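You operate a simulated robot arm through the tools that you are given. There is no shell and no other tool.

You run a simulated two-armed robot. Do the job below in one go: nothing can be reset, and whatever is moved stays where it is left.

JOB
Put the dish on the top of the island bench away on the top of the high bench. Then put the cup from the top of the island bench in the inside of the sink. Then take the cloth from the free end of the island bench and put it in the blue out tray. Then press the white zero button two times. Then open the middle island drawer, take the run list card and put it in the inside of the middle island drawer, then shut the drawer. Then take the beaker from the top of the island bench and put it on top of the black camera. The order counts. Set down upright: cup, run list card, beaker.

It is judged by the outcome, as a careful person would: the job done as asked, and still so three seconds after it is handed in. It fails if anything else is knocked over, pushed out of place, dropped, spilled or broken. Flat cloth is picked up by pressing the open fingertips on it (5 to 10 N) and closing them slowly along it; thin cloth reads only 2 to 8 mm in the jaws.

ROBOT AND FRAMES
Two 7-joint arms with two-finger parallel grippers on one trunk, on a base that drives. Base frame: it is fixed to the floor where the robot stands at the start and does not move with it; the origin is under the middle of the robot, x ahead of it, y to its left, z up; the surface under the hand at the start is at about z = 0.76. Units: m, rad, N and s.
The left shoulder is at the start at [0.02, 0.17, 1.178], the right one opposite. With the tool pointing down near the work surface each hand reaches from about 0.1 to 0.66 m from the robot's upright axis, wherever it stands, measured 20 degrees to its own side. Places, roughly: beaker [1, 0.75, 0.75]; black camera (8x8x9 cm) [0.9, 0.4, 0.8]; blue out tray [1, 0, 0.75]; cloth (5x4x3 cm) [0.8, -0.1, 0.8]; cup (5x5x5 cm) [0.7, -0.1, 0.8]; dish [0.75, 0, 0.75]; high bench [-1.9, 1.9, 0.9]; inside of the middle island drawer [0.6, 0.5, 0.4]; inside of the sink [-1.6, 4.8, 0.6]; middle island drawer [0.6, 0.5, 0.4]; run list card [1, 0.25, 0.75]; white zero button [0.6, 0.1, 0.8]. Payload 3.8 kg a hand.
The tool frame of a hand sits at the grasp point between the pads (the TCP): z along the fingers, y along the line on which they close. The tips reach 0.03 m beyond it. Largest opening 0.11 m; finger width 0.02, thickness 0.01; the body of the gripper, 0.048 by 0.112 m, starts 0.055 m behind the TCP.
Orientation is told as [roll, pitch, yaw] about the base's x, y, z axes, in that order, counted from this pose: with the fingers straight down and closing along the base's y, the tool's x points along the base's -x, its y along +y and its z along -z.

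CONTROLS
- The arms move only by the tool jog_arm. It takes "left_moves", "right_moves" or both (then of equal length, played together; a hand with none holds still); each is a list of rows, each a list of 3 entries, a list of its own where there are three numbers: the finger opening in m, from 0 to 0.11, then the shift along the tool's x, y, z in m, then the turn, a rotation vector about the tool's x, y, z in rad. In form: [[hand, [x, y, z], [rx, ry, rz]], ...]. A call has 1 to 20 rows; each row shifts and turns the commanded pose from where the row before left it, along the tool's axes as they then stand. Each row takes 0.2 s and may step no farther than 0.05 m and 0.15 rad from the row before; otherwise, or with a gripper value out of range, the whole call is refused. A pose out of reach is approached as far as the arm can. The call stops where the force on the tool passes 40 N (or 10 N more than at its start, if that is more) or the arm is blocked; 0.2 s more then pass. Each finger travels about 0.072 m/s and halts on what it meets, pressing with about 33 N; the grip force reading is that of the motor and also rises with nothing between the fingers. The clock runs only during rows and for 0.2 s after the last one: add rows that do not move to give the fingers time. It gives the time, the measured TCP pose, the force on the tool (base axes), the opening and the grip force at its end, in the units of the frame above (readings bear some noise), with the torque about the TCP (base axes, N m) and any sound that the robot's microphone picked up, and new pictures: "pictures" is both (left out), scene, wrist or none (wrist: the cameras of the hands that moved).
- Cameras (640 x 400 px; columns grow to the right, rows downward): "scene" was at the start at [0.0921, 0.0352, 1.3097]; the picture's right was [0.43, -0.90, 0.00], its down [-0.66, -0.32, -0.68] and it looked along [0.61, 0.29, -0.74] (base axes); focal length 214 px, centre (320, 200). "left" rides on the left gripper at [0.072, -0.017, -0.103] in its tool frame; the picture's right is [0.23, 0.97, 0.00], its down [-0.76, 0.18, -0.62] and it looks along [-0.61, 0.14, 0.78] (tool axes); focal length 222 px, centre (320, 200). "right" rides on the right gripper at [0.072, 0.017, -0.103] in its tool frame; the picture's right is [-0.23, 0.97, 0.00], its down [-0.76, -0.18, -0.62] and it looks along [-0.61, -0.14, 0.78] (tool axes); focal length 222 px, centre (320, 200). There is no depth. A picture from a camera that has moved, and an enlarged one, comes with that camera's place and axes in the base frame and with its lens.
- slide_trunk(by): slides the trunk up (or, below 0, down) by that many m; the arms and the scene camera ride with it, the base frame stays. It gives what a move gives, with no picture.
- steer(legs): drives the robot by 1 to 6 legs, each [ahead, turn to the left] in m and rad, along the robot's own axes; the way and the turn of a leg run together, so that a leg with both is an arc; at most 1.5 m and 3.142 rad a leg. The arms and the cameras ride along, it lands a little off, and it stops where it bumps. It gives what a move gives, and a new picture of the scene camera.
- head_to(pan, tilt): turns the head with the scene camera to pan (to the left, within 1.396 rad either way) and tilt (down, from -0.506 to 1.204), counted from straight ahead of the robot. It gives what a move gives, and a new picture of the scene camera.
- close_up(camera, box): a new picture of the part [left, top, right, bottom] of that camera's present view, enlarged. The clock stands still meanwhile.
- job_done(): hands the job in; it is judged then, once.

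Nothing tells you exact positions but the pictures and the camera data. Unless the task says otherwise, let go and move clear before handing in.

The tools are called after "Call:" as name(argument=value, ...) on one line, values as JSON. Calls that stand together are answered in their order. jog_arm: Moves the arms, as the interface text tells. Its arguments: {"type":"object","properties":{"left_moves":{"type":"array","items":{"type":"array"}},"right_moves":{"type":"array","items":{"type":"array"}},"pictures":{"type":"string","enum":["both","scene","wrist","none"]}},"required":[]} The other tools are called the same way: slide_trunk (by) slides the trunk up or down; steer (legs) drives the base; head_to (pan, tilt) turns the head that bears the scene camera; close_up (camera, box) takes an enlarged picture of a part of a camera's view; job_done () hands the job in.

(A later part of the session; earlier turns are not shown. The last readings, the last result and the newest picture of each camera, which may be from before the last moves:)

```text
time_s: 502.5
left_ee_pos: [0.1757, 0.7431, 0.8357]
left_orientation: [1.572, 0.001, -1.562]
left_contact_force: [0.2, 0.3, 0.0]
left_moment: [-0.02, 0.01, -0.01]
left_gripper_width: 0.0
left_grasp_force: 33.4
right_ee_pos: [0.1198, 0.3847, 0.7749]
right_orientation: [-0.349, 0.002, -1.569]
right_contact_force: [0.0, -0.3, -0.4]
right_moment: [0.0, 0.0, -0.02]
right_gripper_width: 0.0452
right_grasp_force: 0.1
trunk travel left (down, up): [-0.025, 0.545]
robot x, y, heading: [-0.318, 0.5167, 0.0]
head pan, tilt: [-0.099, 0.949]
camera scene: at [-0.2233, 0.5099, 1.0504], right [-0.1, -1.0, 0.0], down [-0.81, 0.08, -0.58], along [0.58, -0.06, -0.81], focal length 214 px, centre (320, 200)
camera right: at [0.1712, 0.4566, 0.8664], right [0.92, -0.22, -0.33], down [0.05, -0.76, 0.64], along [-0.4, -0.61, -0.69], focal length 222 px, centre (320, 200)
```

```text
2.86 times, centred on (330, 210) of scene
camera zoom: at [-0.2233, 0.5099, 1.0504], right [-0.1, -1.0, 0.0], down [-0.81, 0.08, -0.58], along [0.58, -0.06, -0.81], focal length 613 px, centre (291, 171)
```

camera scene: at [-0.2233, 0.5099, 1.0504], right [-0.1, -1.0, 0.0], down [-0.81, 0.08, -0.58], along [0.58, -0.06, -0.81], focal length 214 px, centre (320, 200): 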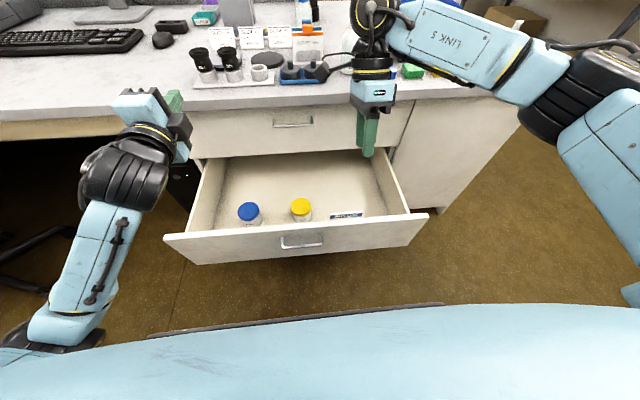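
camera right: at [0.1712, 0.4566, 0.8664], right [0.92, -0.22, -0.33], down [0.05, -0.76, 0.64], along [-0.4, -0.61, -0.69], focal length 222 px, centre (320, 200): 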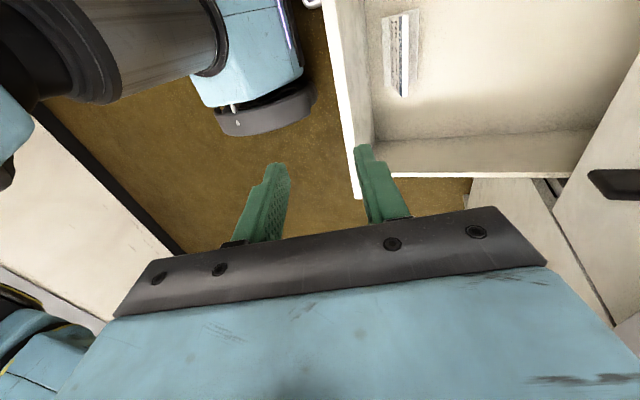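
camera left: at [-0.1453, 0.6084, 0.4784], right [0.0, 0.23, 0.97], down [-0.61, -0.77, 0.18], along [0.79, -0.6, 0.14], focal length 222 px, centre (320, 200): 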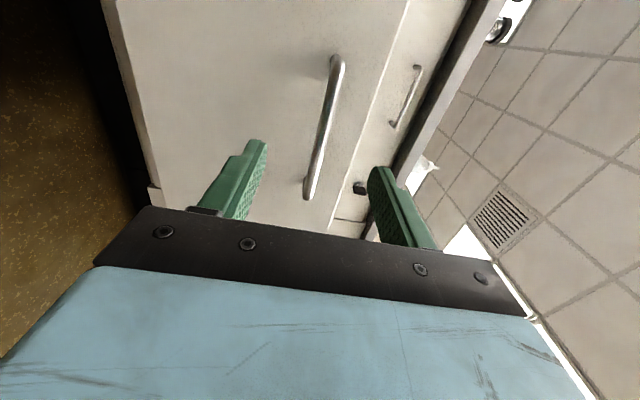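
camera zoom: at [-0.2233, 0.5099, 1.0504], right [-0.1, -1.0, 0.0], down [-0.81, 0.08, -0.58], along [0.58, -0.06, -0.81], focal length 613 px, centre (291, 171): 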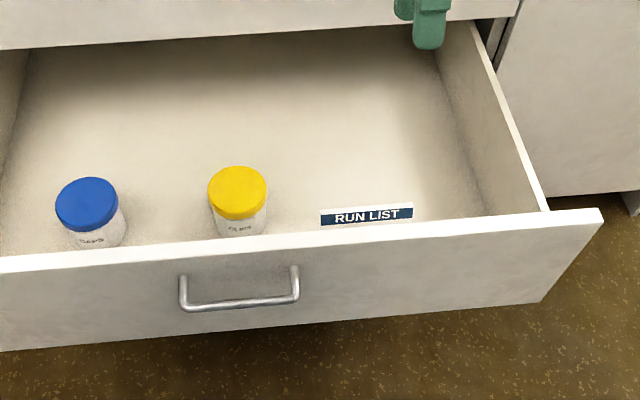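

The card stands upright in the drawer beside the jars. To shut the drawer I'll raise the right hand, back off, lower the closed left hand to the drawer front below its handle, and push it in by driving forward.

Call:
jog_arm(right_moves=[[0.03, [0, -0.0103, -0.0282], [0, 0, 0]], [0.02, [0, -0.0103, -0.0282], [0, 0, 0]], [0.0, [0, -0.0103, -0.0282], [0, 0, 0]], [0.0, [0, -0.0103, -0.0282], [0, 0, 0]], [0.0, [0, -0.0103, -0.0282], [0, 0, 0]], [0.0, [0, 0, 0], [0, 0, 0]]], pictures="none")

Call:
steer(legs=[[-0.32, 0]])

Call:
jog_arm(left_moves=[[0.0, [-0.03, -0.03, 0], [0, 0, 0]], [0.0, [-0.035, -0.035, 0], [0, 0, 0]], [0.0, [-0.035, -0.035, 0], [0, 0, 0]], [0.0, [-0.035, -0.035, 0], [0, 0, 0]], [0.0, [-0.035, -0.035, 0], [0, 0, 0]], [0.0, [-0.013, -0.045, 0], [0, 0, 0]], [0.0, [0, -0.045, 0], [0, 0, 0]], [0.0, [0, -0.045, 0], [0, 0, 0]], [0.0, [0, -0.045, 0], [0, 0, 0]], [0.0, [0, -0.045, 0], [0, 0, 0]], [0.0, [0, 0, 0], [0, 0, 0]]], pictures="both")

```text
time_s: 503.9
left_ee_pos: [0.1755, 0.7422, 0.8357]
left_orientation: [1.573, 0.003, -1.561]
left_contact_force: [0.0, -0.4, -0.1]
left_moment: [0.01, 0.0, 0.02]
left_gripper_width: 0.0002
left_grasp_force: 32.8
right_ee_pos: [0.1196, 0.3861, 0.9262]
right_orientation: [-0.348, 0.003, -1.571]
right_contact_force: [0.0, -1.1, 0.0]
right_moment: [0.01, -0.06, -0.01]
right_gripper_width: 0.0
right_grasp_force: 33.5
trunk travel left (down, up): [-0.025, 0.545]
robot x, y, heading: [-0.3151, 0.5136, 0.002]
head pan, tilt: [-0.099, 0.949]
```

```text
time_s: 506.0
left_ee_pos: [-0.1402, 0.7412, 0.8359]
left_orientation: [1.572, 0.002, -1.564]
left_contact_force: [-0.7, 0.1, 0.5]
left_moment: [0.01, -0.01, 0.01]
left_gripper_width: 0.0001
left_grasp_force: 32.9
right_ee_pos: [-0.1964, 0.3838, 0.926]
right_orientation: [-0.348, 0.003, -1.57]
right_contact_force: [0.1, -0.5, 0.4]
right_moment: [0.01, 0.02, 0.0]
right_gripper_width: 0.0
right_grasp_force: 33.3
trunk travel left (down, up): [-0.025, 0.545]
robot x, y, heading: [-0.6333, 0.5167, 0.004]
head pan, tilt: [-0.099, 0.949]
camera scene: at [-0.5392, 0.5087, 1.0504], right [-0.1, -1.0, 0.0], down [-0.81, 0.08, -0.58], along [0.58, -0.06, -0.81], focal length 214 px, centre (320, 200)
```

scene: 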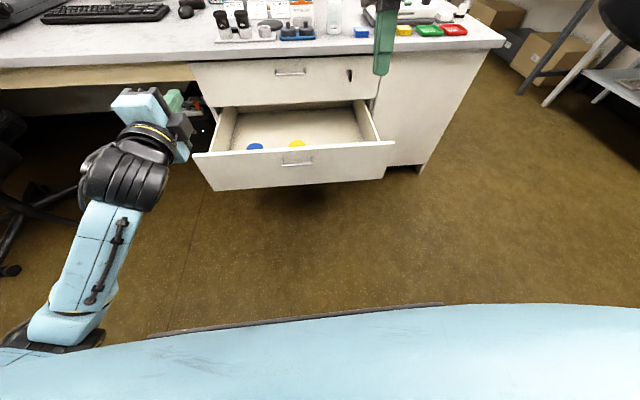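

```text
time_s: 508.4
left_ee_pos: [-0.1359, 0.5575, 0.4412]
left_orientation: [1.573, -0.001, -1.565]
left_contact_force: [0.6, 0.5, 0.6]
left_moment: [-0.01, 0.0, 0.02]
left_gripper_width: 0.0
left_grasp_force: 32.7
right_ee_pos: [-0.1983, 0.3832, 0.9252]
right_orientation: [-0.348, 0.005, -1.571]
right_contact_force: [-0.2, -0.1, -0.4]
right_moment: [-0.03, 0.01, 0.03]
right_gripper_width: 0.0
right_grasp_force: 33.5
trunk travel left (down, up): [-0.025, 0.545]
robot x, y, heading: [-0.6315, 0.5116, -0.001]
head pan, tilt: [-0.099, 0.949]
camera scene: at [-0.5391, 0.5087, 1.0504], right [-0.1, -1.0, 0.0], down [-0.81, 0.08, -0.58], along [0.58, -0.06, -0.81], focal length 214 px, centre (320, 200)
camera left: at [-0.2402, 0.6303, 0.4244], right [0.0, 0.23, 0.97], down [-0.62, -0.77, 0.17], along [0.79, -0.6, 0.14], focal length 222 px, centre (320, 200)
```

scene: 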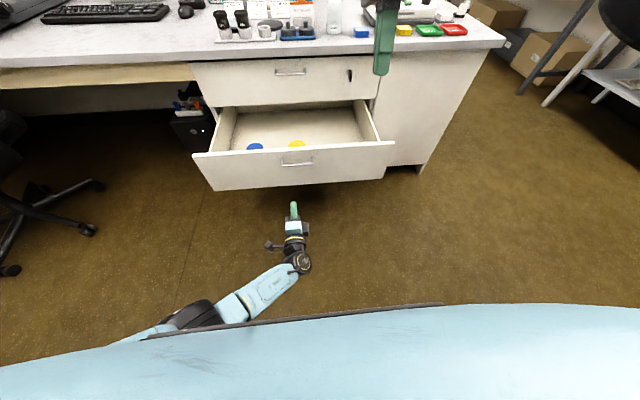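
left: 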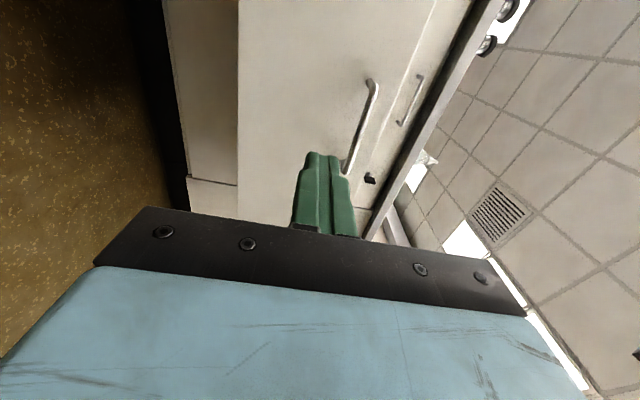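

The closed left hand is lined up with the drawer front below the handle. I'll approach, touch it gently, and then push by short drives.

Call:
steer(legs=[[0.13, 0]])

Call:
jog_arm(left_moves=[[0.0, [0, 0, 0.006], [0, 0, 0]], [0.0, [0, 0, 0.006], [0, 0, 0]], [0.0, [0, 0, 0.006], [0, 0, 0]], [0.0, [0, 0, 0.006], [0, 0, 0]], [0.0, [0, 0, 0.006], [0, 0, 0]]], pictures="both")

```text
time_s: 509.7
left_ee_pos: [-0.0092, 0.5586, 0.4415]
left_orientation: [1.572, 0.002, -1.562]
left_contact_force: [-0.4, 0.8, -0.2]
left_moment: [0.0, 0.01, 0.03]
left_gripper_width: 0.0
left_grasp_force: 32.9
right_ee_pos: [-0.0683, 0.3863, 0.9251]
right_orientation: [-0.347, 0.004, -1.57]
right_contact_force: [0.0, 0.2, 0.5]
right_moment: [0.01, 0.0, 0.0]
right_gripper_width: 0.0
right_grasp_force: 33.5
trunk travel left (down, up): [-0.025, 0.545]
robot x, y, heading: [-0.5045, 0.5123, 0.007]
head pan, tilt: [-0.099, 0.949]
camera scene: at [-0.4108, 0.5091, 1.0504], right [-0.1, -1.0, 0.0], down [-0.81, 0.08, -0.58], along [0.58, -0.06, -0.81], focal length 214 px, centre (320, 200)
```

scene: 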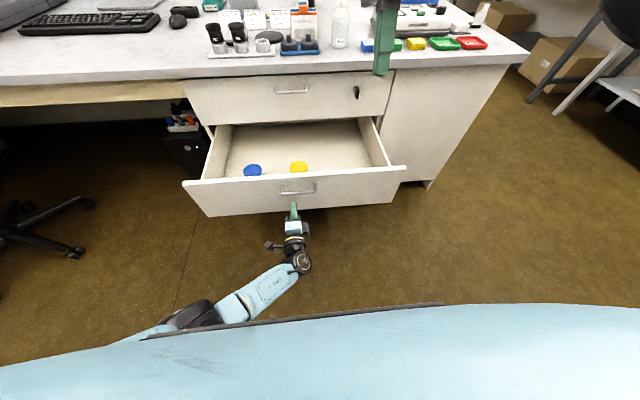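

```text
time_s: 510.9
left_ee_pos: [0.0201, 0.5589, 0.4411]
left_orientation: [1.572, 0.002, -1.563]
left_contact_force: [-0.7, 0.9, -0.3]
left_moment: [-0.02, -0.03, 0.0]
left_gripper_width: 0.0001
left_grasp_force: 33.2
right_ee_pos: [-0.0689, 0.3844, 0.926]
right_orientation: [-0.347, 0.003, -1.57]
right_contact_force: [0.4, 0.3, 0.3]
right_moment: [0.01, -0.02, 0.0]
right_gripper_width: 0.0
right_grasp_force: 33.2
trunk travel left (down, up): [-0.025, 0.545]
robot x, y, heading: [-0.5089, 0.5194, 0.004]
head pan, tilt: [-0.099, 0.949]
camera scene: at [-0.4109, 0.5091, 1.0504], right [-0.1, -1.0, 0.0], down [-0.81, 0.08, -0.58], along [0.58, -0.06, -0.81], focal length 214 px, centre (320, 200)
camera left: at [-0.0827, 0.6314, 0.4237], right [0.0, 0.23, 0.97], down [-0.62, -0.77, 0.18], along [0.79, -0.6, 0.14], focal length 222 px, centre (320, 200)
```

scene: 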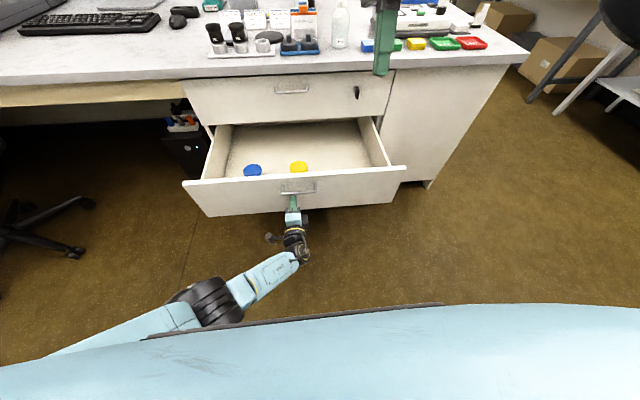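
left: 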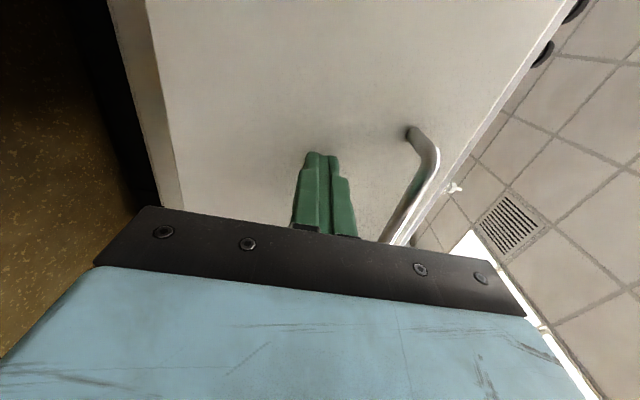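

Nearly in contact, below the handle. Now I push with short drives.

Call:
steer(legs=[[0.04, 0], [0.05, 0], [0.05, 0]])

Call:
steer(legs=[[0.05, 0], [0.05, 0]])

```text
time_s: 512.8
left_ee_pos: [0.1615, 0.5593, 0.4397]
left_orientation: [1.573, 0.002, -1.562]
left_contact_force: [-0.2, 0.1, -0.8]
left_moment: [-0.02, -0.02, 0.0]
left_gripper_width: 0.0001
left_grasp_force: 32.7
right_ee_pos: [0.0715, 0.3856, 0.9256]
right_orientation: [-0.347, 0.003, -1.568]
right_contact_force: [-0.2, -0.3, -0.6]
right_moment: [0.02, -0.01, -0.04]
right_gripper_width: 0.0002
right_grasp_force: 32.5
trunk travel left (down, up): [-0.025, 0.545]
robot x, y, heading: [-0.3639, 0.5158, 0.004]
head pan, tilt: [-0.099, 0.949]
camera scene: at [-0.2711, 0.5097, 1.0504], right [-0.1, -1.0, 0.0], down [-0.81, 0.08, -0.58], along [0.58, -0.06, -0.81], focal length 214 px, centre (320, 200)
```

scene: 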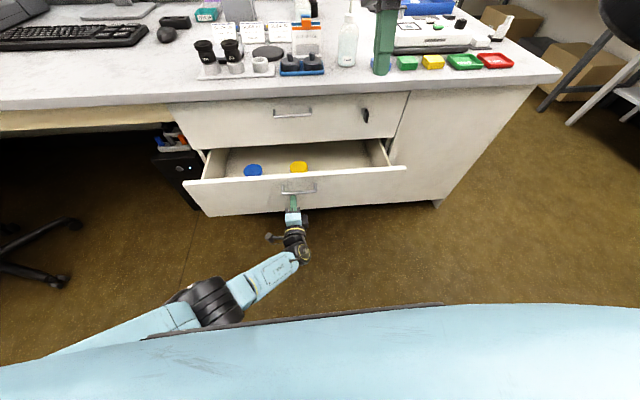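

```text
time_s: 514.2
left_ee_pos: [0.2592, 0.56, 0.4402]
left_orientation: [1.571, 0.003, -1.561]
left_contact_force: [0.6, 0.3, 0.2]
left_moment: [0.05, 0.02, -0.03]
left_gripper_width: 0.0
left_grasp_force: 32.9
right_ee_pos: [0.1699, 0.3867, 0.9259]
right_orientation: [-0.348, 0.002, -1.572]
right_contact_force: [0.2, -0.7, 0.0]
right_moment: [-0.03, 0.03, 0.0]
right_gripper_width: 0.0001
right_grasp_force: 33.4
trunk travel left (down, up): [-0.025, 0.545]
robot x, y, heading: [-0.2656, 0.5175, 0.006]
head pan, tilt: [-0.099, 0.949]
camera scene: at [-0.1723, 0.5101, 1.0504], right [-0.1, -1.0, 0.0], down [-0.81, 0.08, -0.58], along [0.58, -0.06, -0.81], focal length 214 px, centre (320, 200)
```

scene: 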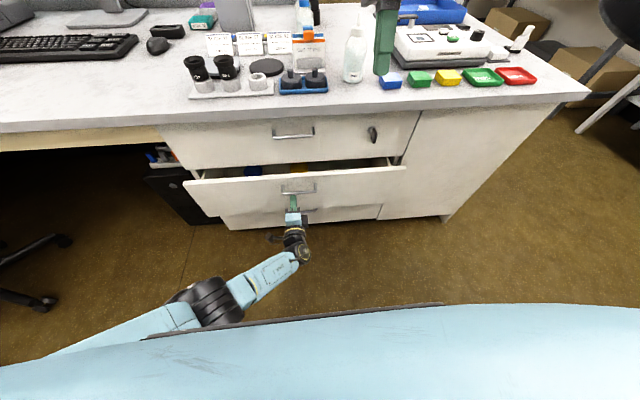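

Six centimetres left. I'll finish with slow arm pushes until it stops.

Call:
jog_arm(left_moves=[[0.0, [0, 0, 0.01], [0, 0, 0]], [0.0, [0, 0, 0.012], [0, 0, 0]], [0.0, [0, 0, 0.012], [0, 0, 0]], [0.0, [0, 0, 0.01], [0, 0, 0]], [0.0, [0, 0, 0], [0, 0, 0]]], pictures="none")

Call:
jog_arm(left_moves=[[0.0, [0, 0, 0.006], [0, 0, 0]], [0.0, [0, 0, 0.006], [0, 0, 0]], [0.0, [0, 0, 0.004], [0, 0, 0]], [0.0, [0, 0, 0], [0, 0, 0]]], pictures="both")

```text
time_s: 515.5
left_ee_pos: [0.3011, 0.5678, 0.4557]
left_orientation: [1.573, 0.003, -1.561]
left_contact_force: [0.1, -0.8, -0.4]
left_moment: [0.02, 0.0, 0.05]
left_gripper_width: 0.0
left_grasp_force: 33.0
left hand out of reach, approached as far as the arm can: row 2, 3, 4
right_ee_pos: [0.1696, 0.3867, 0.9256]
right_orientation: [-0.348, 0.003, -1.571]
right_contact_force: [0.4, -0.1, 1.0]
right_moment: [0.02, 0.0, -0.01]
right_gripper_width: 0.0
right_grasp_force: 32.9
trunk travel left (down, up): [-0.025, 0.545]
robot x, y, heading: [-0.2676, 0.5148, 0.006]
head pan, tilt: [-0.099, 0.949]
```

```text
time_s: 516.5
left_ee_pos: [0.3137, 0.571, 0.4632]
left_orientation: [1.57, 0.002, -1.56]
left_contact_force: [0.6, -1.6, -0.2]
left_moment: [-0.01, 0.0, 0.03]
left_gripper_width: 0.0
left_grasp_force: 33.1
left hand out of reach, approached as far as the arm can: row 1, 2
right_ee_pos: [0.1705, 0.3864, 0.9254]
right_orientation: [-0.348, 0.002, -1.57]
right_contact_force: [0.0, 0.0, 0.4]
right_moment: [0.01, 0.02, -0.04]
right_gripper_width: 0.0
right_grasp_force: 33.4
trunk travel left (down, up): [-0.025, 0.545]
robot x, y, heading: [-0.2662, 0.5157, -0.001]
head pan, tilt: [-0.099, 0.949]
camera scene: at [-0.1724, 0.5101, 1.0504], right [-0.1, -1.0, 0.0], down [-0.81, 0.08, -0.58], along [0.58, -0.06, -0.81], focal length 214 px, centre (320, 200)
camera left: at [0.2107, 0.644, 0.4471], right [0.0, 0.23, 0.97], down [-0.62, -0.77, 0.18], along [0.79, -0.6, 0.14], focal length 222 px, centre (320, 200)
```

scene: 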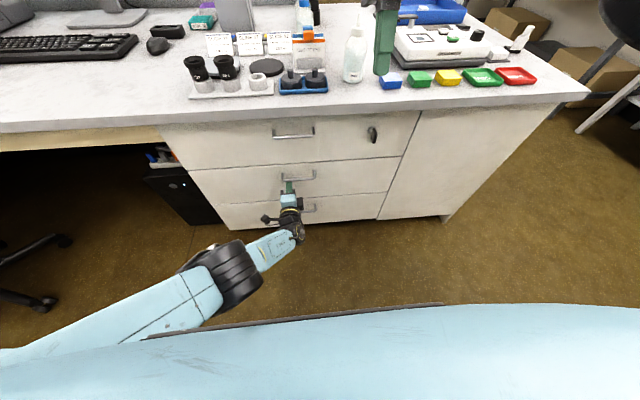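
left: 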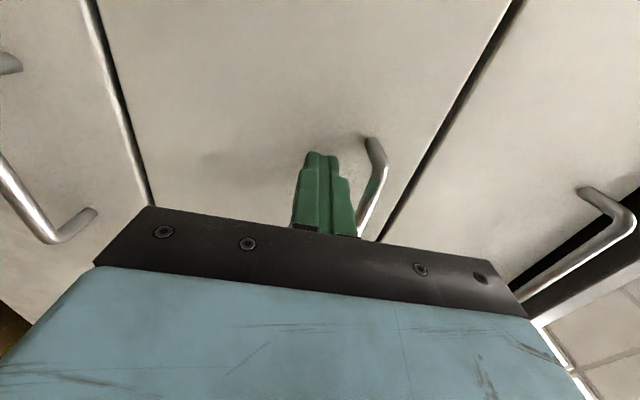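

The drawer looks nearly flush. I'll zoom to check.

Call:
close_up(camera="scene", box=[160, 110, 440, 250])

Call:
close_up(camera="left", box=[60, 0, 560, 240])

```text
2.29 times, centred on (300, 180) of scene
camera zoom: at [-0.1724, 0.5101, 1.0504], right [-0.1, -1.0, 0.0], down [-0.81, 0.08, -0.58], along [0.58, -0.06, -0.81], focal length 490 px, centre (366, 246)
```

zoom: 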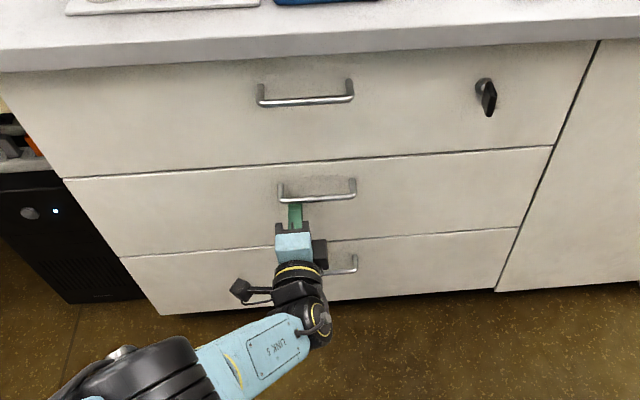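

```text
1.28 times, centred on (310, 120) of left
camera zoom: at [0.2107, 0.644, 0.4471], right [0.0, 0.23, 0.97], down [-0.62, -0.77, 0.18], along [0.79, -0.6, 0.14], focal length 284 px, centre (333, 302)
```

zoom: 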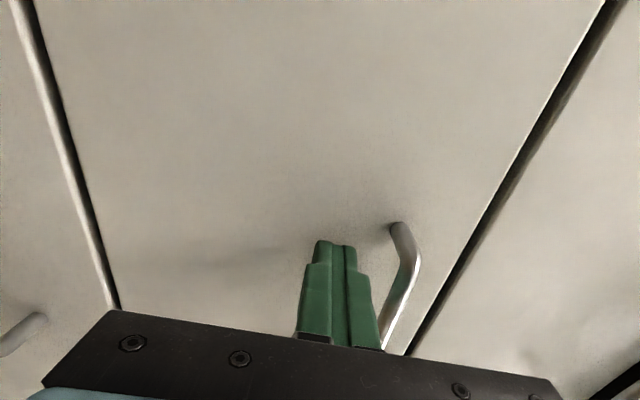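

It looks flush. I'll nudge a centimetre more to make sure it is fully shut.

Call:
steer(legs=[[0.012, 0]])

Call:
close_up(camera="scene", box=[160, 110, 440, 250])

```text
time_s: 517.3
left_ee_pos: [0.3218, 0.5715, 0.4644]
left_orientation: [1.578, 0.002, -1.56]
left_contact_force: [-3.0, -0.3, 1.6]
left_moment: [-0.02, -0.05, -0.01]
left_gripper_width: 0.0
left_grasp_force: 32.9
right_ee_pos: [0.179, 0.3866, 0.9248]
right_orientation: [-0.347, 0.003, -1.567]
right_contact_force: [-0.8, -0.8, -0.6]
right_moment: [0.03, 0.02, 0.02]
right_gripper_width: 0.0002
right_grasp_force: 33.1
trunk travel left (down, up): [-0.025, 0.545]
robot x, y, heading: [-0.2573, 0.5172, 0.003]
head pan, tilt: [-0.099, 0.949]
stopped in leg 1: the force on the tool passed its limit at 74 N (the readings are from after the stop); the commanded pose is now the measured one
camera scene: at [-0.1632, 0.5102, 1.0504], right [-0.09, -1.0, 0.0], down [-0.81, 0.08, -0.58], along [0.58, -0.06, -0.81], focal length 214 px, centre (320, 200)
```

scene: 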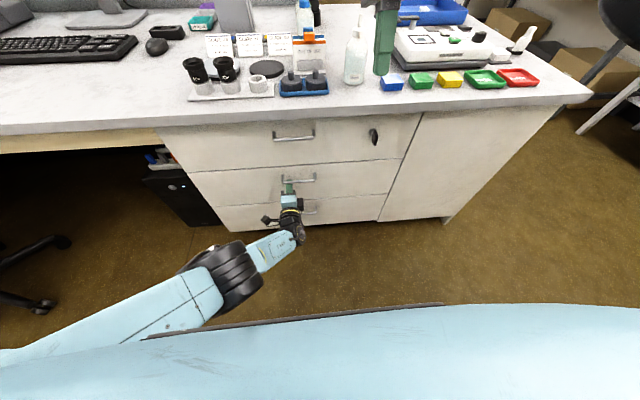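

```text
2.29 times, centred on (300, 180) of scene
camera zoom: at [-0.1632, 0.5102, 1.0504], right [-0.09, -1.0, 0.0], down [-0.81, 0.08, -0.58], along [0.58, -0.06, -0.81], focal length 490 px, centre (366, 246)
```

zoom: 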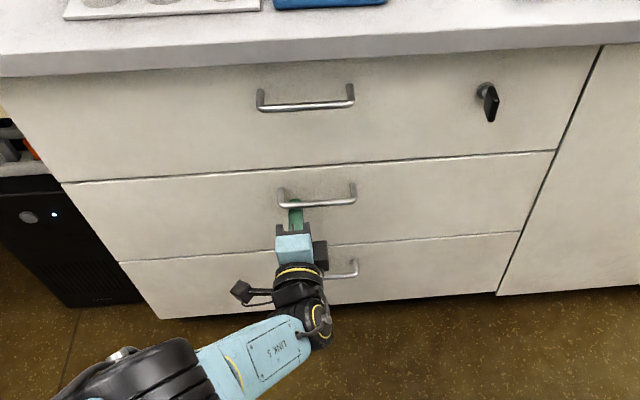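

The drawer is fully shut (hard stop felt). I'll back off, raise the trunk, and bring both hands back to their normal downward pose for the beaker.

Call:
steer(legs=[[-0.35, 0]])

Call:
slide_trunk(by=0.25)

Call:
jog_arm(left_moves=[[0.0, [0.02, 0.045, 0], [0, 0, 0]], [0.0, [0.02, 0.045, 0], [0, 0, 0]], [0.0, [0.02, 0.045, 0], [0, 0, 0]], [0.0, [0.02, 0.045, 0], [0, 0, 0]], [0.0, [0.02, 0.045, 0], [0, 0, 0]], [0.0, [0.02, 0.045, 0], [0, 0, 0]], [0.0, [0.02, 0.045, 0], [0, 0, 0]], [0.0, [0.02, 0.045, 0], [0, 0, 0]], [0.0, [0.02, 0.03, 0], [0, 0, 0]], [0.0, [0, 0, 0], [0, 0, 0]]], pictures="scene")

```text
time_s: 519.6
left_ee_pos: [-0.0337, 0.5704, 0.4639]
left_orientation: [1.577, 0.0, -1.556]
left_contact_force: [-0.5, 0.8, 0.4]
left_moment: [-0.04, 0.0, 0.01]
left_gripper_width: 0.0
left_grasp_force: 32.3
right_ee_pos: [-0.1754, 0.3841, 0.9246]
right_orientation: [-0.346, 0.003, -1.566]
right_contact_force: [0.3, -0.6, 0.2]
right_moment: [0.01, -0.04, -0.02]
right_gripper_width: 0.0
right_grasp_force: 32.8
trunk travel left (down, up): [-0.025, 0.545]
robot x, y, heading: [-0.6121, 0.5145, 0.007]
head pan, tilt: [-0.099, 0.949]
camera scene: at [-0.5182, 0.5085, 1.0504], right [-0.09, -1.0, 0.0], down [-0.81, 0.08, -0.58], along [0.58, -0.05, -0.81], focal length 214 px, centre (320, 200)
```

scene: 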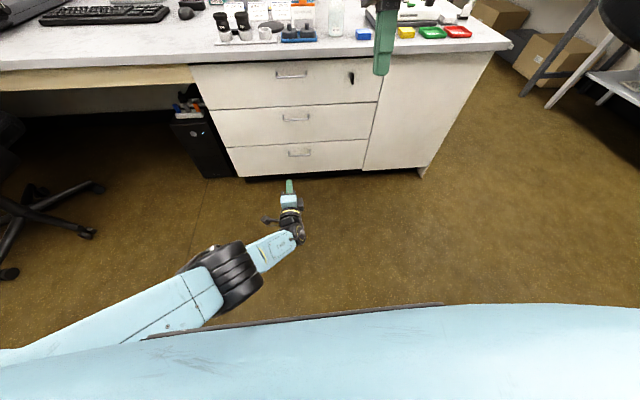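

```text
time_s: 522.2
left_ee_pos: [-0.0343, 0.5702, 0.7129]
left_orientation: [1.576, 0.001, -1.556]
left_contact_force: [0.4, 0.0, 0.6]
left_moment: [0.03, -0.02, -0.01]
left_gripper_width: 0.0
left_grasp_force: 33.4
right_ee_pos: [-0.175, 0.3857, 1.174]
right_orientation: [-0.349, 0.004, -1.568]
right_contact_force: [1.3, -0.7, -0.6]
right_moment: [-0.01, 0.0, 0.0]
right_gripper_width: 0.0
right_grasp_force: 32.2
trunk travel left (down, up): [-0.275, 0.295]
robot x, y, heading: [-0.6068, 0.514, 0.005]
head pan, tilt: [-0.099, 0.949]
```

```text
time_s: 524.4
left_ee_pos: [0.168, 0.6906, 0.9433]
left_orientation: [1.579, 0.003, -1.556]
left_contact_force: [-0.6, -0.7, 0.8]
left_moment: [-0.05, 0.03, 0.02]
left_gripper_width: 0.0
left_grasp_force: 32.8
left hand out of reach, approached as far as the arm can: row 1, 2, 3, 4, 5, 6, 7, 8, 9
right_ee_pos: [-0.1755, 0.3842, 1.1755]
right_orientation: [-0.349, 0.003, -1.565]
right_contact_force: [0.0, -1.4, -0.1]
right_moment: [0.02, -0.03, -0.02]
right_gripper_width: 0.0001
right_grasp_force: 32.9
trunk travel left (down, up): [-0.275, 0.295]
robot x, y, heading: [-0.6135, 0.5121, 0.007]
head pan, tilt: [-0.099, 0.949]
camera scene: at [-0.5181, 0.5083, 1.3004], right [-0.09, -1.0, 0.0], down [-0.81, 0.08, -0.58], along [0.58, -0.05, -0.81], focal length 214 px, centre (320, 200)
```

scene: 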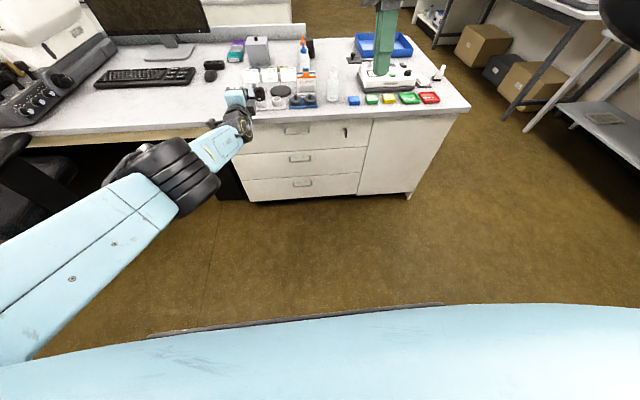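

The left arm is stretched out; I'll bring that hand back toward the robot.

Call:
jog_arm(left_moves=[[0.0, [0, 0, -0.045], [0, 0, 0]], [0.0, [0, 0, -0.045], [0, 0, 0]], [0.0, [0, 0, -0.045], [0, 0, 0]], [0.0, [0, 0, -0.045], [0, 0, 0]], [0.0, [0, 0, -0.045], [0, 0, 0]], [0.0, [0, 0, -0.045], [0, 0, 0]], [0.0, [0, 0, -0.045], [0, 0, 0]], [0.0, [0, 0, 0], [0, 0, 0]]], pictures="scene")

```text
time_s: 526.2
left_ee_pos: [0.0798, 0.6472, 0.8046]
left_orientation: [1.579, 0.002, -1.557]
left_contact_force: [0.5, -0.2, -0.8]
left_moment: [0.0, -0.01, 0.01]
left_gripper_width: 0.0
left_grasp_force: 32.9
left hand out of reach, approached as far as the arm can: row 1, 2, 3, 4, 5, 6, 7
right_ee_pos: [-0.1758, 0.3849, 1.1751]
right_orientation: [-0.35, 0.003, -1.567]
right_contact_force: [1.1, -1.0, -0.2]
right_moment: [0.0, -0.01, -0.01]
right_gripper_width: 0.0003
right_grasp_force: 32.8
trunk travel left (down, up): [-0.275, 0.295]
robot x, y, heading: [-0.6134, 0.514, 0.006]
head pan, tilt: [-0.099, 0.949]
camera scene: at [-0.5181, 0.5085, 1.3004], right [-0.09, -1.0, 0.0], down [-0.81, 0.08, -0.58], along [0.58, -0.05, -0.81], focal length 214 px, centre (320, 200)
```

scene: 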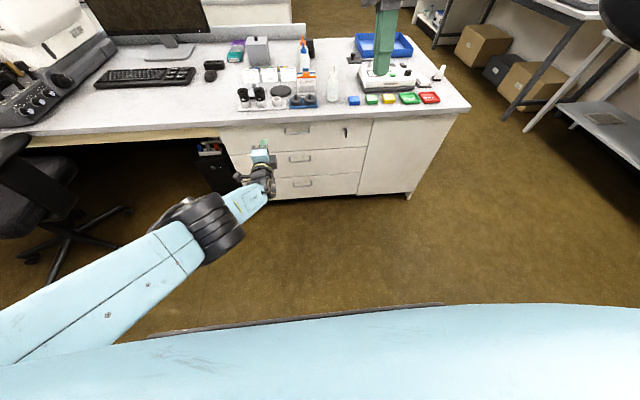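

Call:
jog_arm(left_moves=[[0.0, [0, 0, -0.045], [0, 0, 0]], [0.0, [0, 0, -0.045], [0, 0, 0]], [0.0, [0, 0, -0.045], [0, 0, 0]], [0.0, [0, 0, 0], [0, 0, 0]]], pictures="none")

Call:
jog_arm(left_moves=[[0.0, [0, 0.04, 0], [0, 0, 0]], [0.0, [0, 0.04, 0], [0, 0, 0]], [0.0, [0, 0.04, 0], [0, 0, 0]], [0.0, [0, 0, 0], [0, 0, 0]]], pictures="scene")

```text
time_s: 527.2
left_ee_pos: [0.0132, 0.6234, 0.7365]
left_orientation: [1.578, 0.001, -1.556]
left_contact_force: [0.5, 0.0, -0.2]
left_moment: [-0.03, 0.01, 0.0]
left_gripper_width: 0.0
left_grasp_force: 32.4
left hand out of reach, approached as far as the arm can: row 1, 2, 3
right_ee_pos: [-0.1759, 0.3865, 1.1747]
right_orientation: [-0.348, 0.003, -1.567]
right_contact_force: [0.1, 0.5, -0.2]
right_moment: [-0.01, -0.04, 0.01]
right_gripper_width: 0.0
right_grasp_force: 33.4
trunk travel left (down, up): [-0.275, 0.295]
robot x, y, heading: [-0.6092, 0.513, 0.009]
head pan, tilt: [-0.099, 0.949]
```

```text
time_s: 528.2
left_ee_pos: [0.0706, 0.6065, 0.8053]
left_orientation: [1.576, 0.002, -1.556]
left_contact_force: [-0.5, 0.6, -0.1]
left_moment: [-0.03, 0.01, -0.01]
left_gripper_width: 0.0001
left_grasp_force: 32.6
left hand out of reach, approached as far as the arm can: row 1, 2, 3
right_ee_pos: [-0.176, 0.3846, 1.1748]
right_orientation: [-0.348, 0.004, -1.567]
right_contact_force: [0.4, -0.4, 0.7]
right_moment: [-0.01, -0.01, -0.03]
right_gripper_width: 0.0
right_grasp_force: 32.5
trunk travel left (down, up): [-0.275, 0.295]
robot x, y, heading: [-0.6094, 0.5116, 0.005]
head pan, tilt: [-0.099, 0.949]
camera scene: at [-0.5182, 0.5085, 1.3004], right [-0.09, -1.0, 0.0], down [-0.81, 0.08, -0.58], along [0.58, -0.05, -0.81], focal length 214 px, centre (320, 200)
```

scene: 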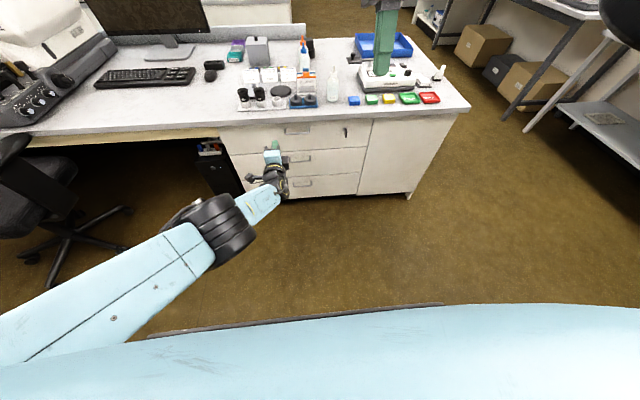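

The left arm seems to be at a wrist limit in this posture. I'll turn the hand back toward pointing down, which should free it.

Call:
jog_arm(left_moves=[[0.0, [0, 0, 0], [0.08637, 0.08637, -0.08637]], [0.0, [0, 0, 0], [0.08637, 0.08637, -0.08637]], [0.0, [0, 0, 0], [0.08637, 0.08637, -0.08637]], [0.0, [0, 0, 0], [0.08637, 0.08637, -0.08637]], [0.0, [0, 0, 0], [0, 0, 0]]], pictures="scene")

```text
time_s: 529.4
left_ee_pos: [0.0767, 0.6051, 0.8008]
left_orientation: [1.166, -0.272, -1.147]
left_contact_force: [-0.9, 0.5, -0.7]
left_moment: [-0.01, -0.03, -0.02]
left_gripper_width: 0.0
left_grasp_force: 32.9
left hand out of reach, approached as far as the arm can: row 1, 2
right_ee_pos: [-0.1747, 0.384, 1.1746]
right_orientation: [-0.349, 0.004, -1.567]
right_contact_force: [1.1, -0.2, -0.4]
right_moment: [0.01, -0.01, 0.01]
right_gripper_width: 0.0
right_grasp_force: 33.4
trunk travel left (down, up): [-0.275, 0.295]
robot x, y, heading: [-0.6126, 0.5153, 0.007]
head pan, tilt: [-0.099, 0.949]
camera scene: at [-0.5181, 0.5085, 1.3004], right [-0.09, -1.0, 0.0], down [-0.81, 0.08, -0.58], along [0.58, -0.05, -0.81], focal length 214 px, centre (320, 200)
```

scene: 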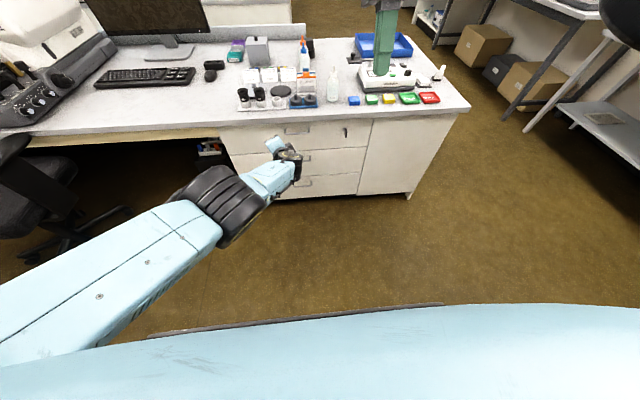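

Freed. I'll complete the rotation back to the downward pose.

Call:
jog_arm(left_moves=[[0.0, [0, 0, 0], [0.08637, 0.08637, -0.08637]], [0.0, [0, 0, 0], [0.08637, 0.08637, -0.08637]], [0.0, [0, 0, 0], [0.08637, 0.08637, -0.08637]], [0.0, [0, 0, 0], [0.08637, 0.08637, -0.08637]], [0.0, [0, 0, 0], [0.08637, 0.08637, -0.08637]], [0.0, [0, 0, 0], [0.08637, 0.08637, -0.08637]], [0.0, [0, 0, 0], [0.08637, 0.08637, -0.08637]], [0.0, [0, 0, 0], [0.08637, 0.08637, -0.08637]], [0.0, [0, 0, 0], [0.08637, 0.08637, -0.08637]], [0.0, [0, 0, 0], [0.08637, 0.08637, -0.08637]], [0.0, [0, 0, 0], [0, 0, 0]]], pictures="scene")

```text
time_s: 531.8
left_ee_pos: [-0.0011, 0.6416, 0.8243]
left_orientation: [0.0, -0.004, 0.016]
left_contact_force: [-0.2, 0.4, -0.4]
left_moment: [-0.03, -0.03, 0.0]
left_gripper_width: 0.0001
left_grasp_force: 33.2
left hand out of reach, approached as far as the arm can: row 2, 3, 4, 5, 6, 7, 8, 9, 10
right_ee_pos: [-0.1747, 0.3844, 1.1743]
right_orientation: [-0.349, 0.003, -1.567]
right_contact_force: [-0.3, -0.9, 0.6]
right_moment: [-0.03, -0.02, -0.02]
right_gripper_width: 0.0
right_grasp_force: 33.5
trunk travel left (down, up): [-0.275, 0.295]
robot x, y, heading: [-0.6079, 0.512, 0.004]
head pan, tilt: [-0.099, 0.949]
camera scene: at [-0.5181, 0.5083, 1.3004], right [-0.09, -1.0, 0.0], down [-0.81, 0.08, -0.58], along [0.58, -0.05, -0.81], focal length 214 px, centre (320, 200)
```

scene: 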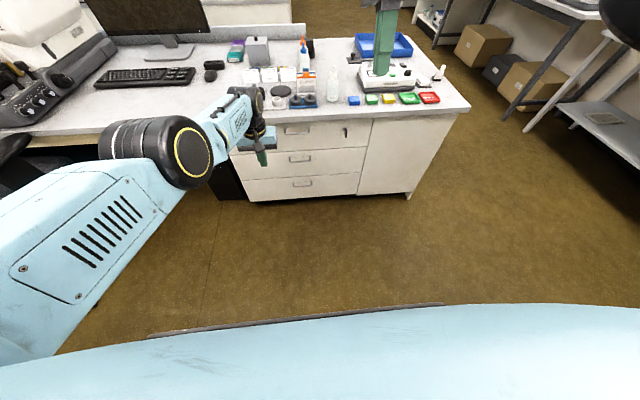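

The hand points down again but is far out; I'll draw it back and up to the stow position.

Call:
jog_arm(left_moves=[[0.02, [0.04, 0, 0], [0, 0, 0]], [0.04, [0.04, 0, 0], [0, 0, 0]], [0.06, [0.035, 0, -0.035], [0, 0, 0]], [0.08, [0.035, 0, -0.035], [0, 0, 0]], [0.09, [0.035, 0, -0.035], [0, 0, 0]], [0.09, [0.035, 0.01, -0.03], [0, 0, 0]], [0.09, [0.035, 0.02, -0.03], [0, 0, 0]], [0.09, [0.02, 0.03, -0.03], [0, 0, 0]], [0.09, [0, 0.03, -0.035], [0, 0, 0]], [0.09, [0, 0.03, -0.035], [0, 0, 0]], [0.09, [0, 0.03, -0.03], [0, 0, 0]], [0.09, [0, 0, 0], [0, 0, 0]]], pictures="none")

Call:
jog_arm(right_moves=[[0.0, [0, 0, 0], [-0.117, 0, 0]], [0.0, [0, 0, 0], [-0.117, 0, 0]], [0.0, [0, 0, 0], [-0.117, 0, 0]], [0.02, [0, 0, 0], [0, 0, -0.1428]], [0.04, [0, 0, 0], [0, 0, -0.1428]], [0.06, [0, 0, 0], [0, 0, -0.1428]], [0.08, [0, 0, 0], [0, 0, -0.1428]], [0.1, [0, 0, 0], [0, 0, -0.1428]], [0.1, [0, 0, 0], [0, 0, -0.1428]], [0.1, [0, 0, 0], [0, 0, -0.1428]], [0.1, [0, 0, 0], [0, 0, -0.1428]], [0.1, [0, 0, 0], [0, 0, -0.1428]], [0.1, [0, 0, 0], [0, 0, -0.1428]], [0.1, [0, 0, 0], [0, 0, -0.1428]], [0.1, [0, 0, 0], [0, 0, 0]]], pictures="scene")

```text
refused: row 7 steps farther than a row can; nothing moved
```

```text
time_s: 535.0
left_ee_pos: [-0.0008, 0.6422, 0.824]
left_orientation: [0.0, -0.006, 0.013]
left_contact_force: [0.8, -0.3, -1.0]
left_moment: [0.01, 0.0, 0.01]
left_gripper_width: 0.0
left_grasp_force: 32.8
right_ee_pos: [-0.1749, 0.384, 1.1749]
right_orientation: [0.004, -0.002, 0.006]
right_contact_force: [0.1, -0.2, 0.0]
right_moment: [0.01, -0.01, 0.04]
right_gripper_width: 0.1
right_grasp_force: 0.1
trunk travel left (down, up): [-0.275, 0.295]
robot x, y, heading: [-0.6113, 0.5167, 0.008]
head pan, tilt: [-0.099, 0.949]
camera scene: at [-0.5181, 0.5084, 1.3004], right [-0.09, -1.0, 0.0], down [-0.81, 0.08, -0.58], along [0.58, -0.05, -0.81], focal length 214 px, centre (320, 200)
```

scene: 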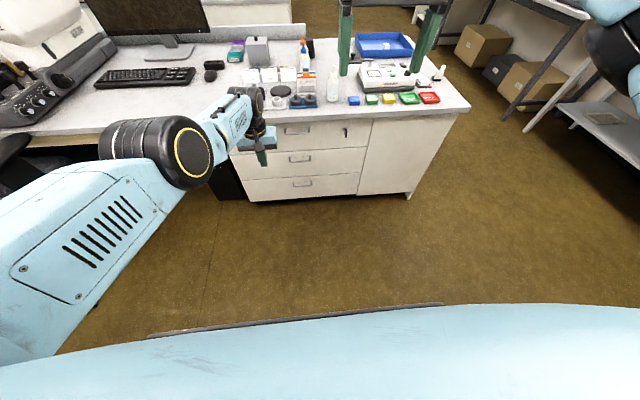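

Call:
jog_arm(left_moves=[[0.02, [0.04, 0, 0], [0, 0, 0]], [0.04, [0.04, 0, 0], [0, 0, 0]], [0.06, [0.03, 0, -0.03], [0, 0, 0]], [0.08, [0.03, 0, -0.03], [0, 0, 0]], [0.09, [0.03, 0, -0.03], [0, 0, 0]], [0.09, [0.03, 0.01, -0.03], [0, 0, 0]], [0.09, [0.03, 0.02, -0.03], [0, 0, 0]], [0.09, [0.02, 0.03, -0.03], [0, 0, 0]], [0.09, [0, 0.03, -0.035], [0, 0, 0]], [0.09, [0, 0.03, -0.035], [0, 0, 0]], [0.09, [0, 0.03, -0.03], [0, 0, 0]], [0.09, [0, 0, 0], [0, 0, 0]]], pictures="scene")

```text
time_s: 537.6
left_ee_pos: [0.0274, 0.7242, 1.0483]
left_orientation: [0.001, -0.004, 0.015]
left_contact_force: [-0.4, 0.0, 0.3]
left_moment: [0.03, -0.02, -0.04]
left_gripper_width: 0.0899
left_grasp_force: 0.1
left hand out of reach, approached as far as the arm can: row 1, 2, 3, 4, 5, 6, 7, 8, 9, 10
right_ee_pos: [-0.1753, 0.3848, 1.1752]
right_orientation: [0.003, -0.001, 0.004]
right_contact_force: [-0.5, 0.9, -0.7]
right_moment: [0.02, 0.02, 0.01]
right_gripper_width: 0.0999
right_grasp_force: 0.0
trunk travel left (down, up): [-0.275, 0.295]
robot x, y, heading: [-0.6127, 0.5124, 0.003]
head pan, tilt: [-0.099, 0.949]
camera scene: at [-0.518, 0.5081, 1.3004], right [-0.09, -1.0, 0.0], down [-0.81, 0.08, -0.58], along [0.58, -0.05, -0.81], focal length 214 px, centre (320, 200)
```

scene: 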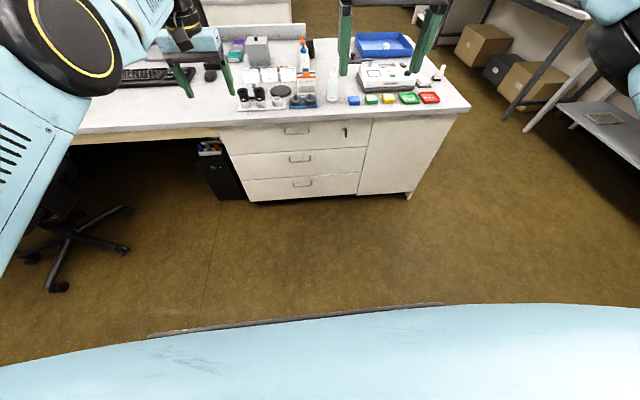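

Reachable again. I'll retract the left hand to its usual stow place.

Call:
jog_arm(left_moves=[[0.09, [0.04, 0.02, -0.01], [0, 0, 0]], [0.09, [0.04, 0.02, -0.01], [0, 0, 0]], [0.09, [0.04, 0.02, -0.01], [0, 0, 0]], [0.09, [0.04, 0.02, -0.01], [0, 0, 0]], [0.09, [0.04, 0.02, -0.01], [0, 0, 0]], [0.09, [0.04, 0.02, -0.01], [0, 0, 0]], [0.09, [0.04, 0.02, -0.01], [0, 0, 0]], [0.09, [0.03, 0.02, 0], [0, 0, 0]], [0.09, [0, 0, 0], [0, 0, 0]]], pictures="scene")

Call:
close_up(camera="scene", box=[220, 40, 480, 210])

```text
time_s: 539.6
left_ee_pos: [-0.0179, 0.907, 1.1719]
left_orientation: [0.001, -0.003, 0.014]
left_contact_force: [0.2, 0.0, -0.7]
left_moment: [-0.02, 0.01, -0.01]
left_gripper_width: 0.09
left_grasp_force: 0.0
left hand out of reach, approached as far as the arm can: row 1, 2, 3, 4, 5, 6, 7, 8
right_ee_pos: [-0.175, 0.3845, 1.1755]
right_orientation: [0.004, 0.0, 0.003]
right_contact_force: [-0.4, -0.1, 1.0]
right_moment: [0.02, 0.0, 0.0]
right_gripper_width: 0.1002
right_grasp_force: 0.1
trunk travel left (down, up): [-0.275, 0.295]
robot x, y, heading: [-0.613, 0.5145, 0.009]
head pan, tilt: [-0.099, 0.949]
camera scene: at [-0.518, 0.5081, 1.3004], right [-0.09, -1.0, 0.0], down [-0.81, 0.08, -0.58], along [0.58, -0.05, -0.81], focal length 214 px, centre (320, 200)
```

scene: 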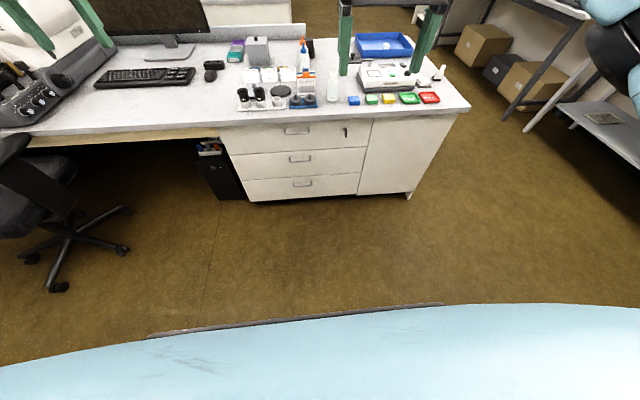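

```text
2.35 times, centred on (350, 125) of scene
camera zoom: at [-0.518, 0.5081, 1.3004], right [-0.09, -1.0, 0.0], down [-0.81, 0.08, -0.58], along [0.58, -0.05, -0.81], focal length 505 px, centre (249, 376)
```

zoom: 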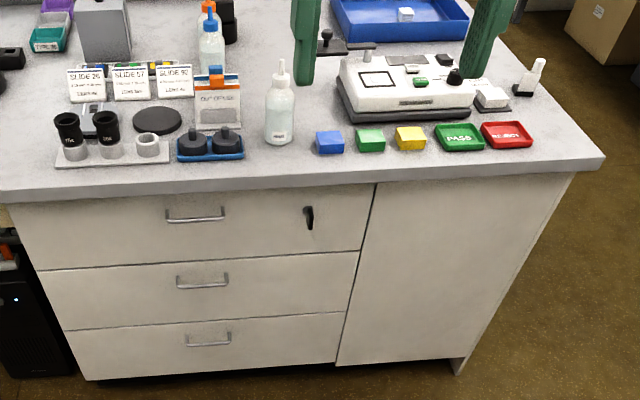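

The drawers are all flush and the bench is undisturbed. I'll try to bring the left arm into a more compact posture by going outward first.

Call:
jog_arm(left_moves=[[0.09, [0.02, 0.04, 0], [0, 0, 0]], [0.09, [0.02, 0.04, 0], [0, 0, 0]], [0.09, [0.045, 0, 0], [0, 0, 0]], [0.09, [0.045, 0, 0], [0, 0, 0]], [0.09, [0.045, 0, 0], [0, 0, 0]], [0.09, [0, 0, 0], [0, 0, 0]]], pictures="none")

Call:
head_to(pan=1.0, tilt=0.5)

```text
time_s: 541.0
left_ee_pos: [-0.0869, 1.0365, 1.213]
left_orientation: [0.0, -0.004, 0.014]
left_contact_force: [0.2, 0.2, -0.1]
left_moment: [-0.03, -0.03, 0.01]
left_gripper_width: 0.0902
left_grasp_force: 0.0
left hand out of reach, approached as far as the arm can: row 1, 2, 3, 4, 5
right_ee_pos: [-0.1756, 0.385, 1.1744]
right_orientation: [0.003, -0.002, 0.003]
right_contact_force: [-0.9, -0.8, 0.3]
right_moment: [0.03, 0.0, -0.01]
right_gripper_width: 0.1002
right_grasp_force: 0.1
trunk travel left (down, up): [-0.275, 0.295]
robot x, y, heading: [-0.6119, 0.5135, 0.004]
head pan, tilt: [-0.099, 0.949]
```

```text
time_s: 542.3
left_ee_pos: [-0.0859, 1.0366, 1.2119]
left_orientation: [0.0, -0.005, 0.013]
left_contact_force: [-0.5, 0.1, 0.5]
left_moment: [0.02, 0.02, -0.02]
left_gripper_width: 0.0903
left_grasp_force: 0.1
right_ee_pos: [-0.1761, 0.3854, 1.1752]
right_orientation: [0.004, -0.003, 0.002]
right_contact_force: [0.0, 0.0, 0.2]
right_moment: [-0.03, 0.02, -0.01]
right_gripper_width: 0.0999
right_grasp_force: 0.0
trunk travel left (down, up): [-0.275, 0.295]
robot x, y, heading: [-0.6094, 0.5146, 0.014]
head pan, tilt: [1.0, 0.499]
camera scene: at [-0.5418, 0.592, 1.3379], right [0.84, -0.54, 0.0], down [-0.26, -0.4, -0.88], along [0.47, 0.74, -0.48], focal length 214 px, centre (320, 200)
```

scene: 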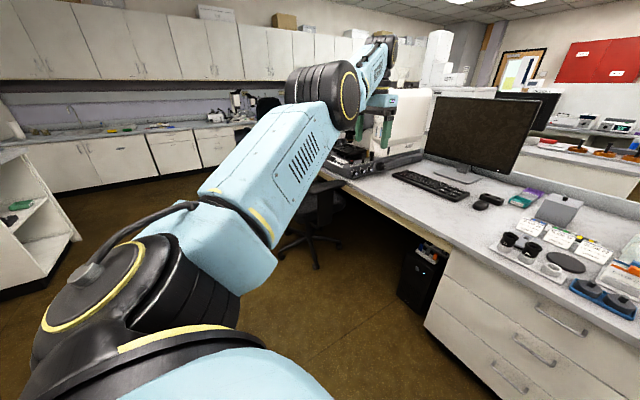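

The left arm is stuck stretched straight. I'll rotate the hand toward horizontal again, which pulls the wrist inward and should let the elbow bend, then retract.

Call:
jog_arm(left_moves=[[0.09, [0, 0, 0], [-0.08637, -0.08637, 0.08637]], [0.09, [0, 0, 0], [-0.08637, -0.08637, 0.08637]], [0.09, [0, 0, 0], [-0.08637, -0.08637, 0.08637]], [0.09, [0, 0, 0], [-0.08637, -0.08637, 0.08637]], [0.09, [0, 0, 0], [-0.08637, -0.08637, 0.08637]], [0.09, [0, 0, 0], [-0.08637, -0.08637, 0.08637]], [0.09, [0, 0, 0], [-0.08637, -0.08637, 0.08637]], [0.09, [0, 0, 0], [-0.08637, -0.08637, 0.08637]], [0.09, [0, 0, 0], [-0.08637, -0.08637, 0.08637]], [0.09, [0, 0, 0], [-0.08637, -0.08637, 0.08637]], [0.09, [0, 0, 0], [-0.08637, -0.08637, 0.08637]], [0.09, [0, 0, 0], [-0.08637, -0.08637, 0.08637]], [0.09, [0, 0, 0], [-0.08637, -0.08637, 0.08637]], [0.09, [0, 0, 0], [-0.08637, -0.08637, 0.08637]], [0.09, [0, 0, 0], [0, 0, 0]]], pictures="scene")

```text
time_s: 545.5
left_ee_pos: [0.0814, 1.1292, 1.2849]
left_orientation: [1.578, 0.001, -1.558]
left_contact_force: [0.4, 0.3, -0.7]
left_moment: [0.02, 0.03, -0.01]
left_gripper_width: 0.09
left_grasp_force: 0.0
left hand out of reach, approached as far as the arm can: row 1, 2, 3, 4, 5, 6, 7, 8, 9, 10, 11, 12, 14
right_ee_pos: [-0.1749, 0.3848, 1.1751]
right_orientation: [0.005, -0.001, 0.003]
right_contact_force: [0.3, 0.6, 0.5]
right_moment: [-0.03, 0.01, 0.0]
right_gripper_width: 0.0998
right_grasp_force: 0.1
trunk travel left (down, up): [-0.275, 0.295]
robot x, y, heading: [-0.6123, 0.5158, 0.008]
head pan, tilt: [1.0, 0.499]
camera scene: at [-0.5417, 0.592, 1.3379], right [0.84, -0.53, 0.0], down [-0.26, -0.4, -0.88], along [0.47, 0.74, -0.48], focal length 214 px, centre (320, 200)
```

scene: 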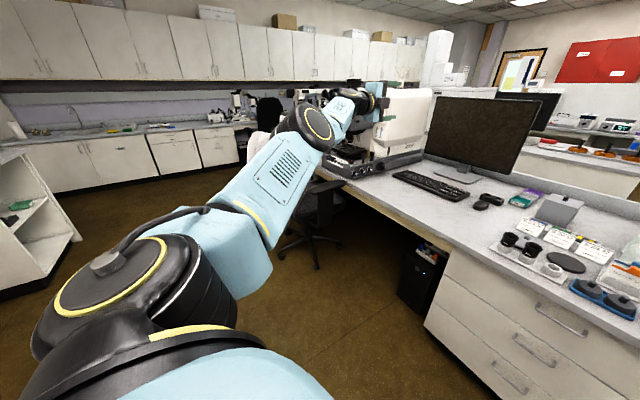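

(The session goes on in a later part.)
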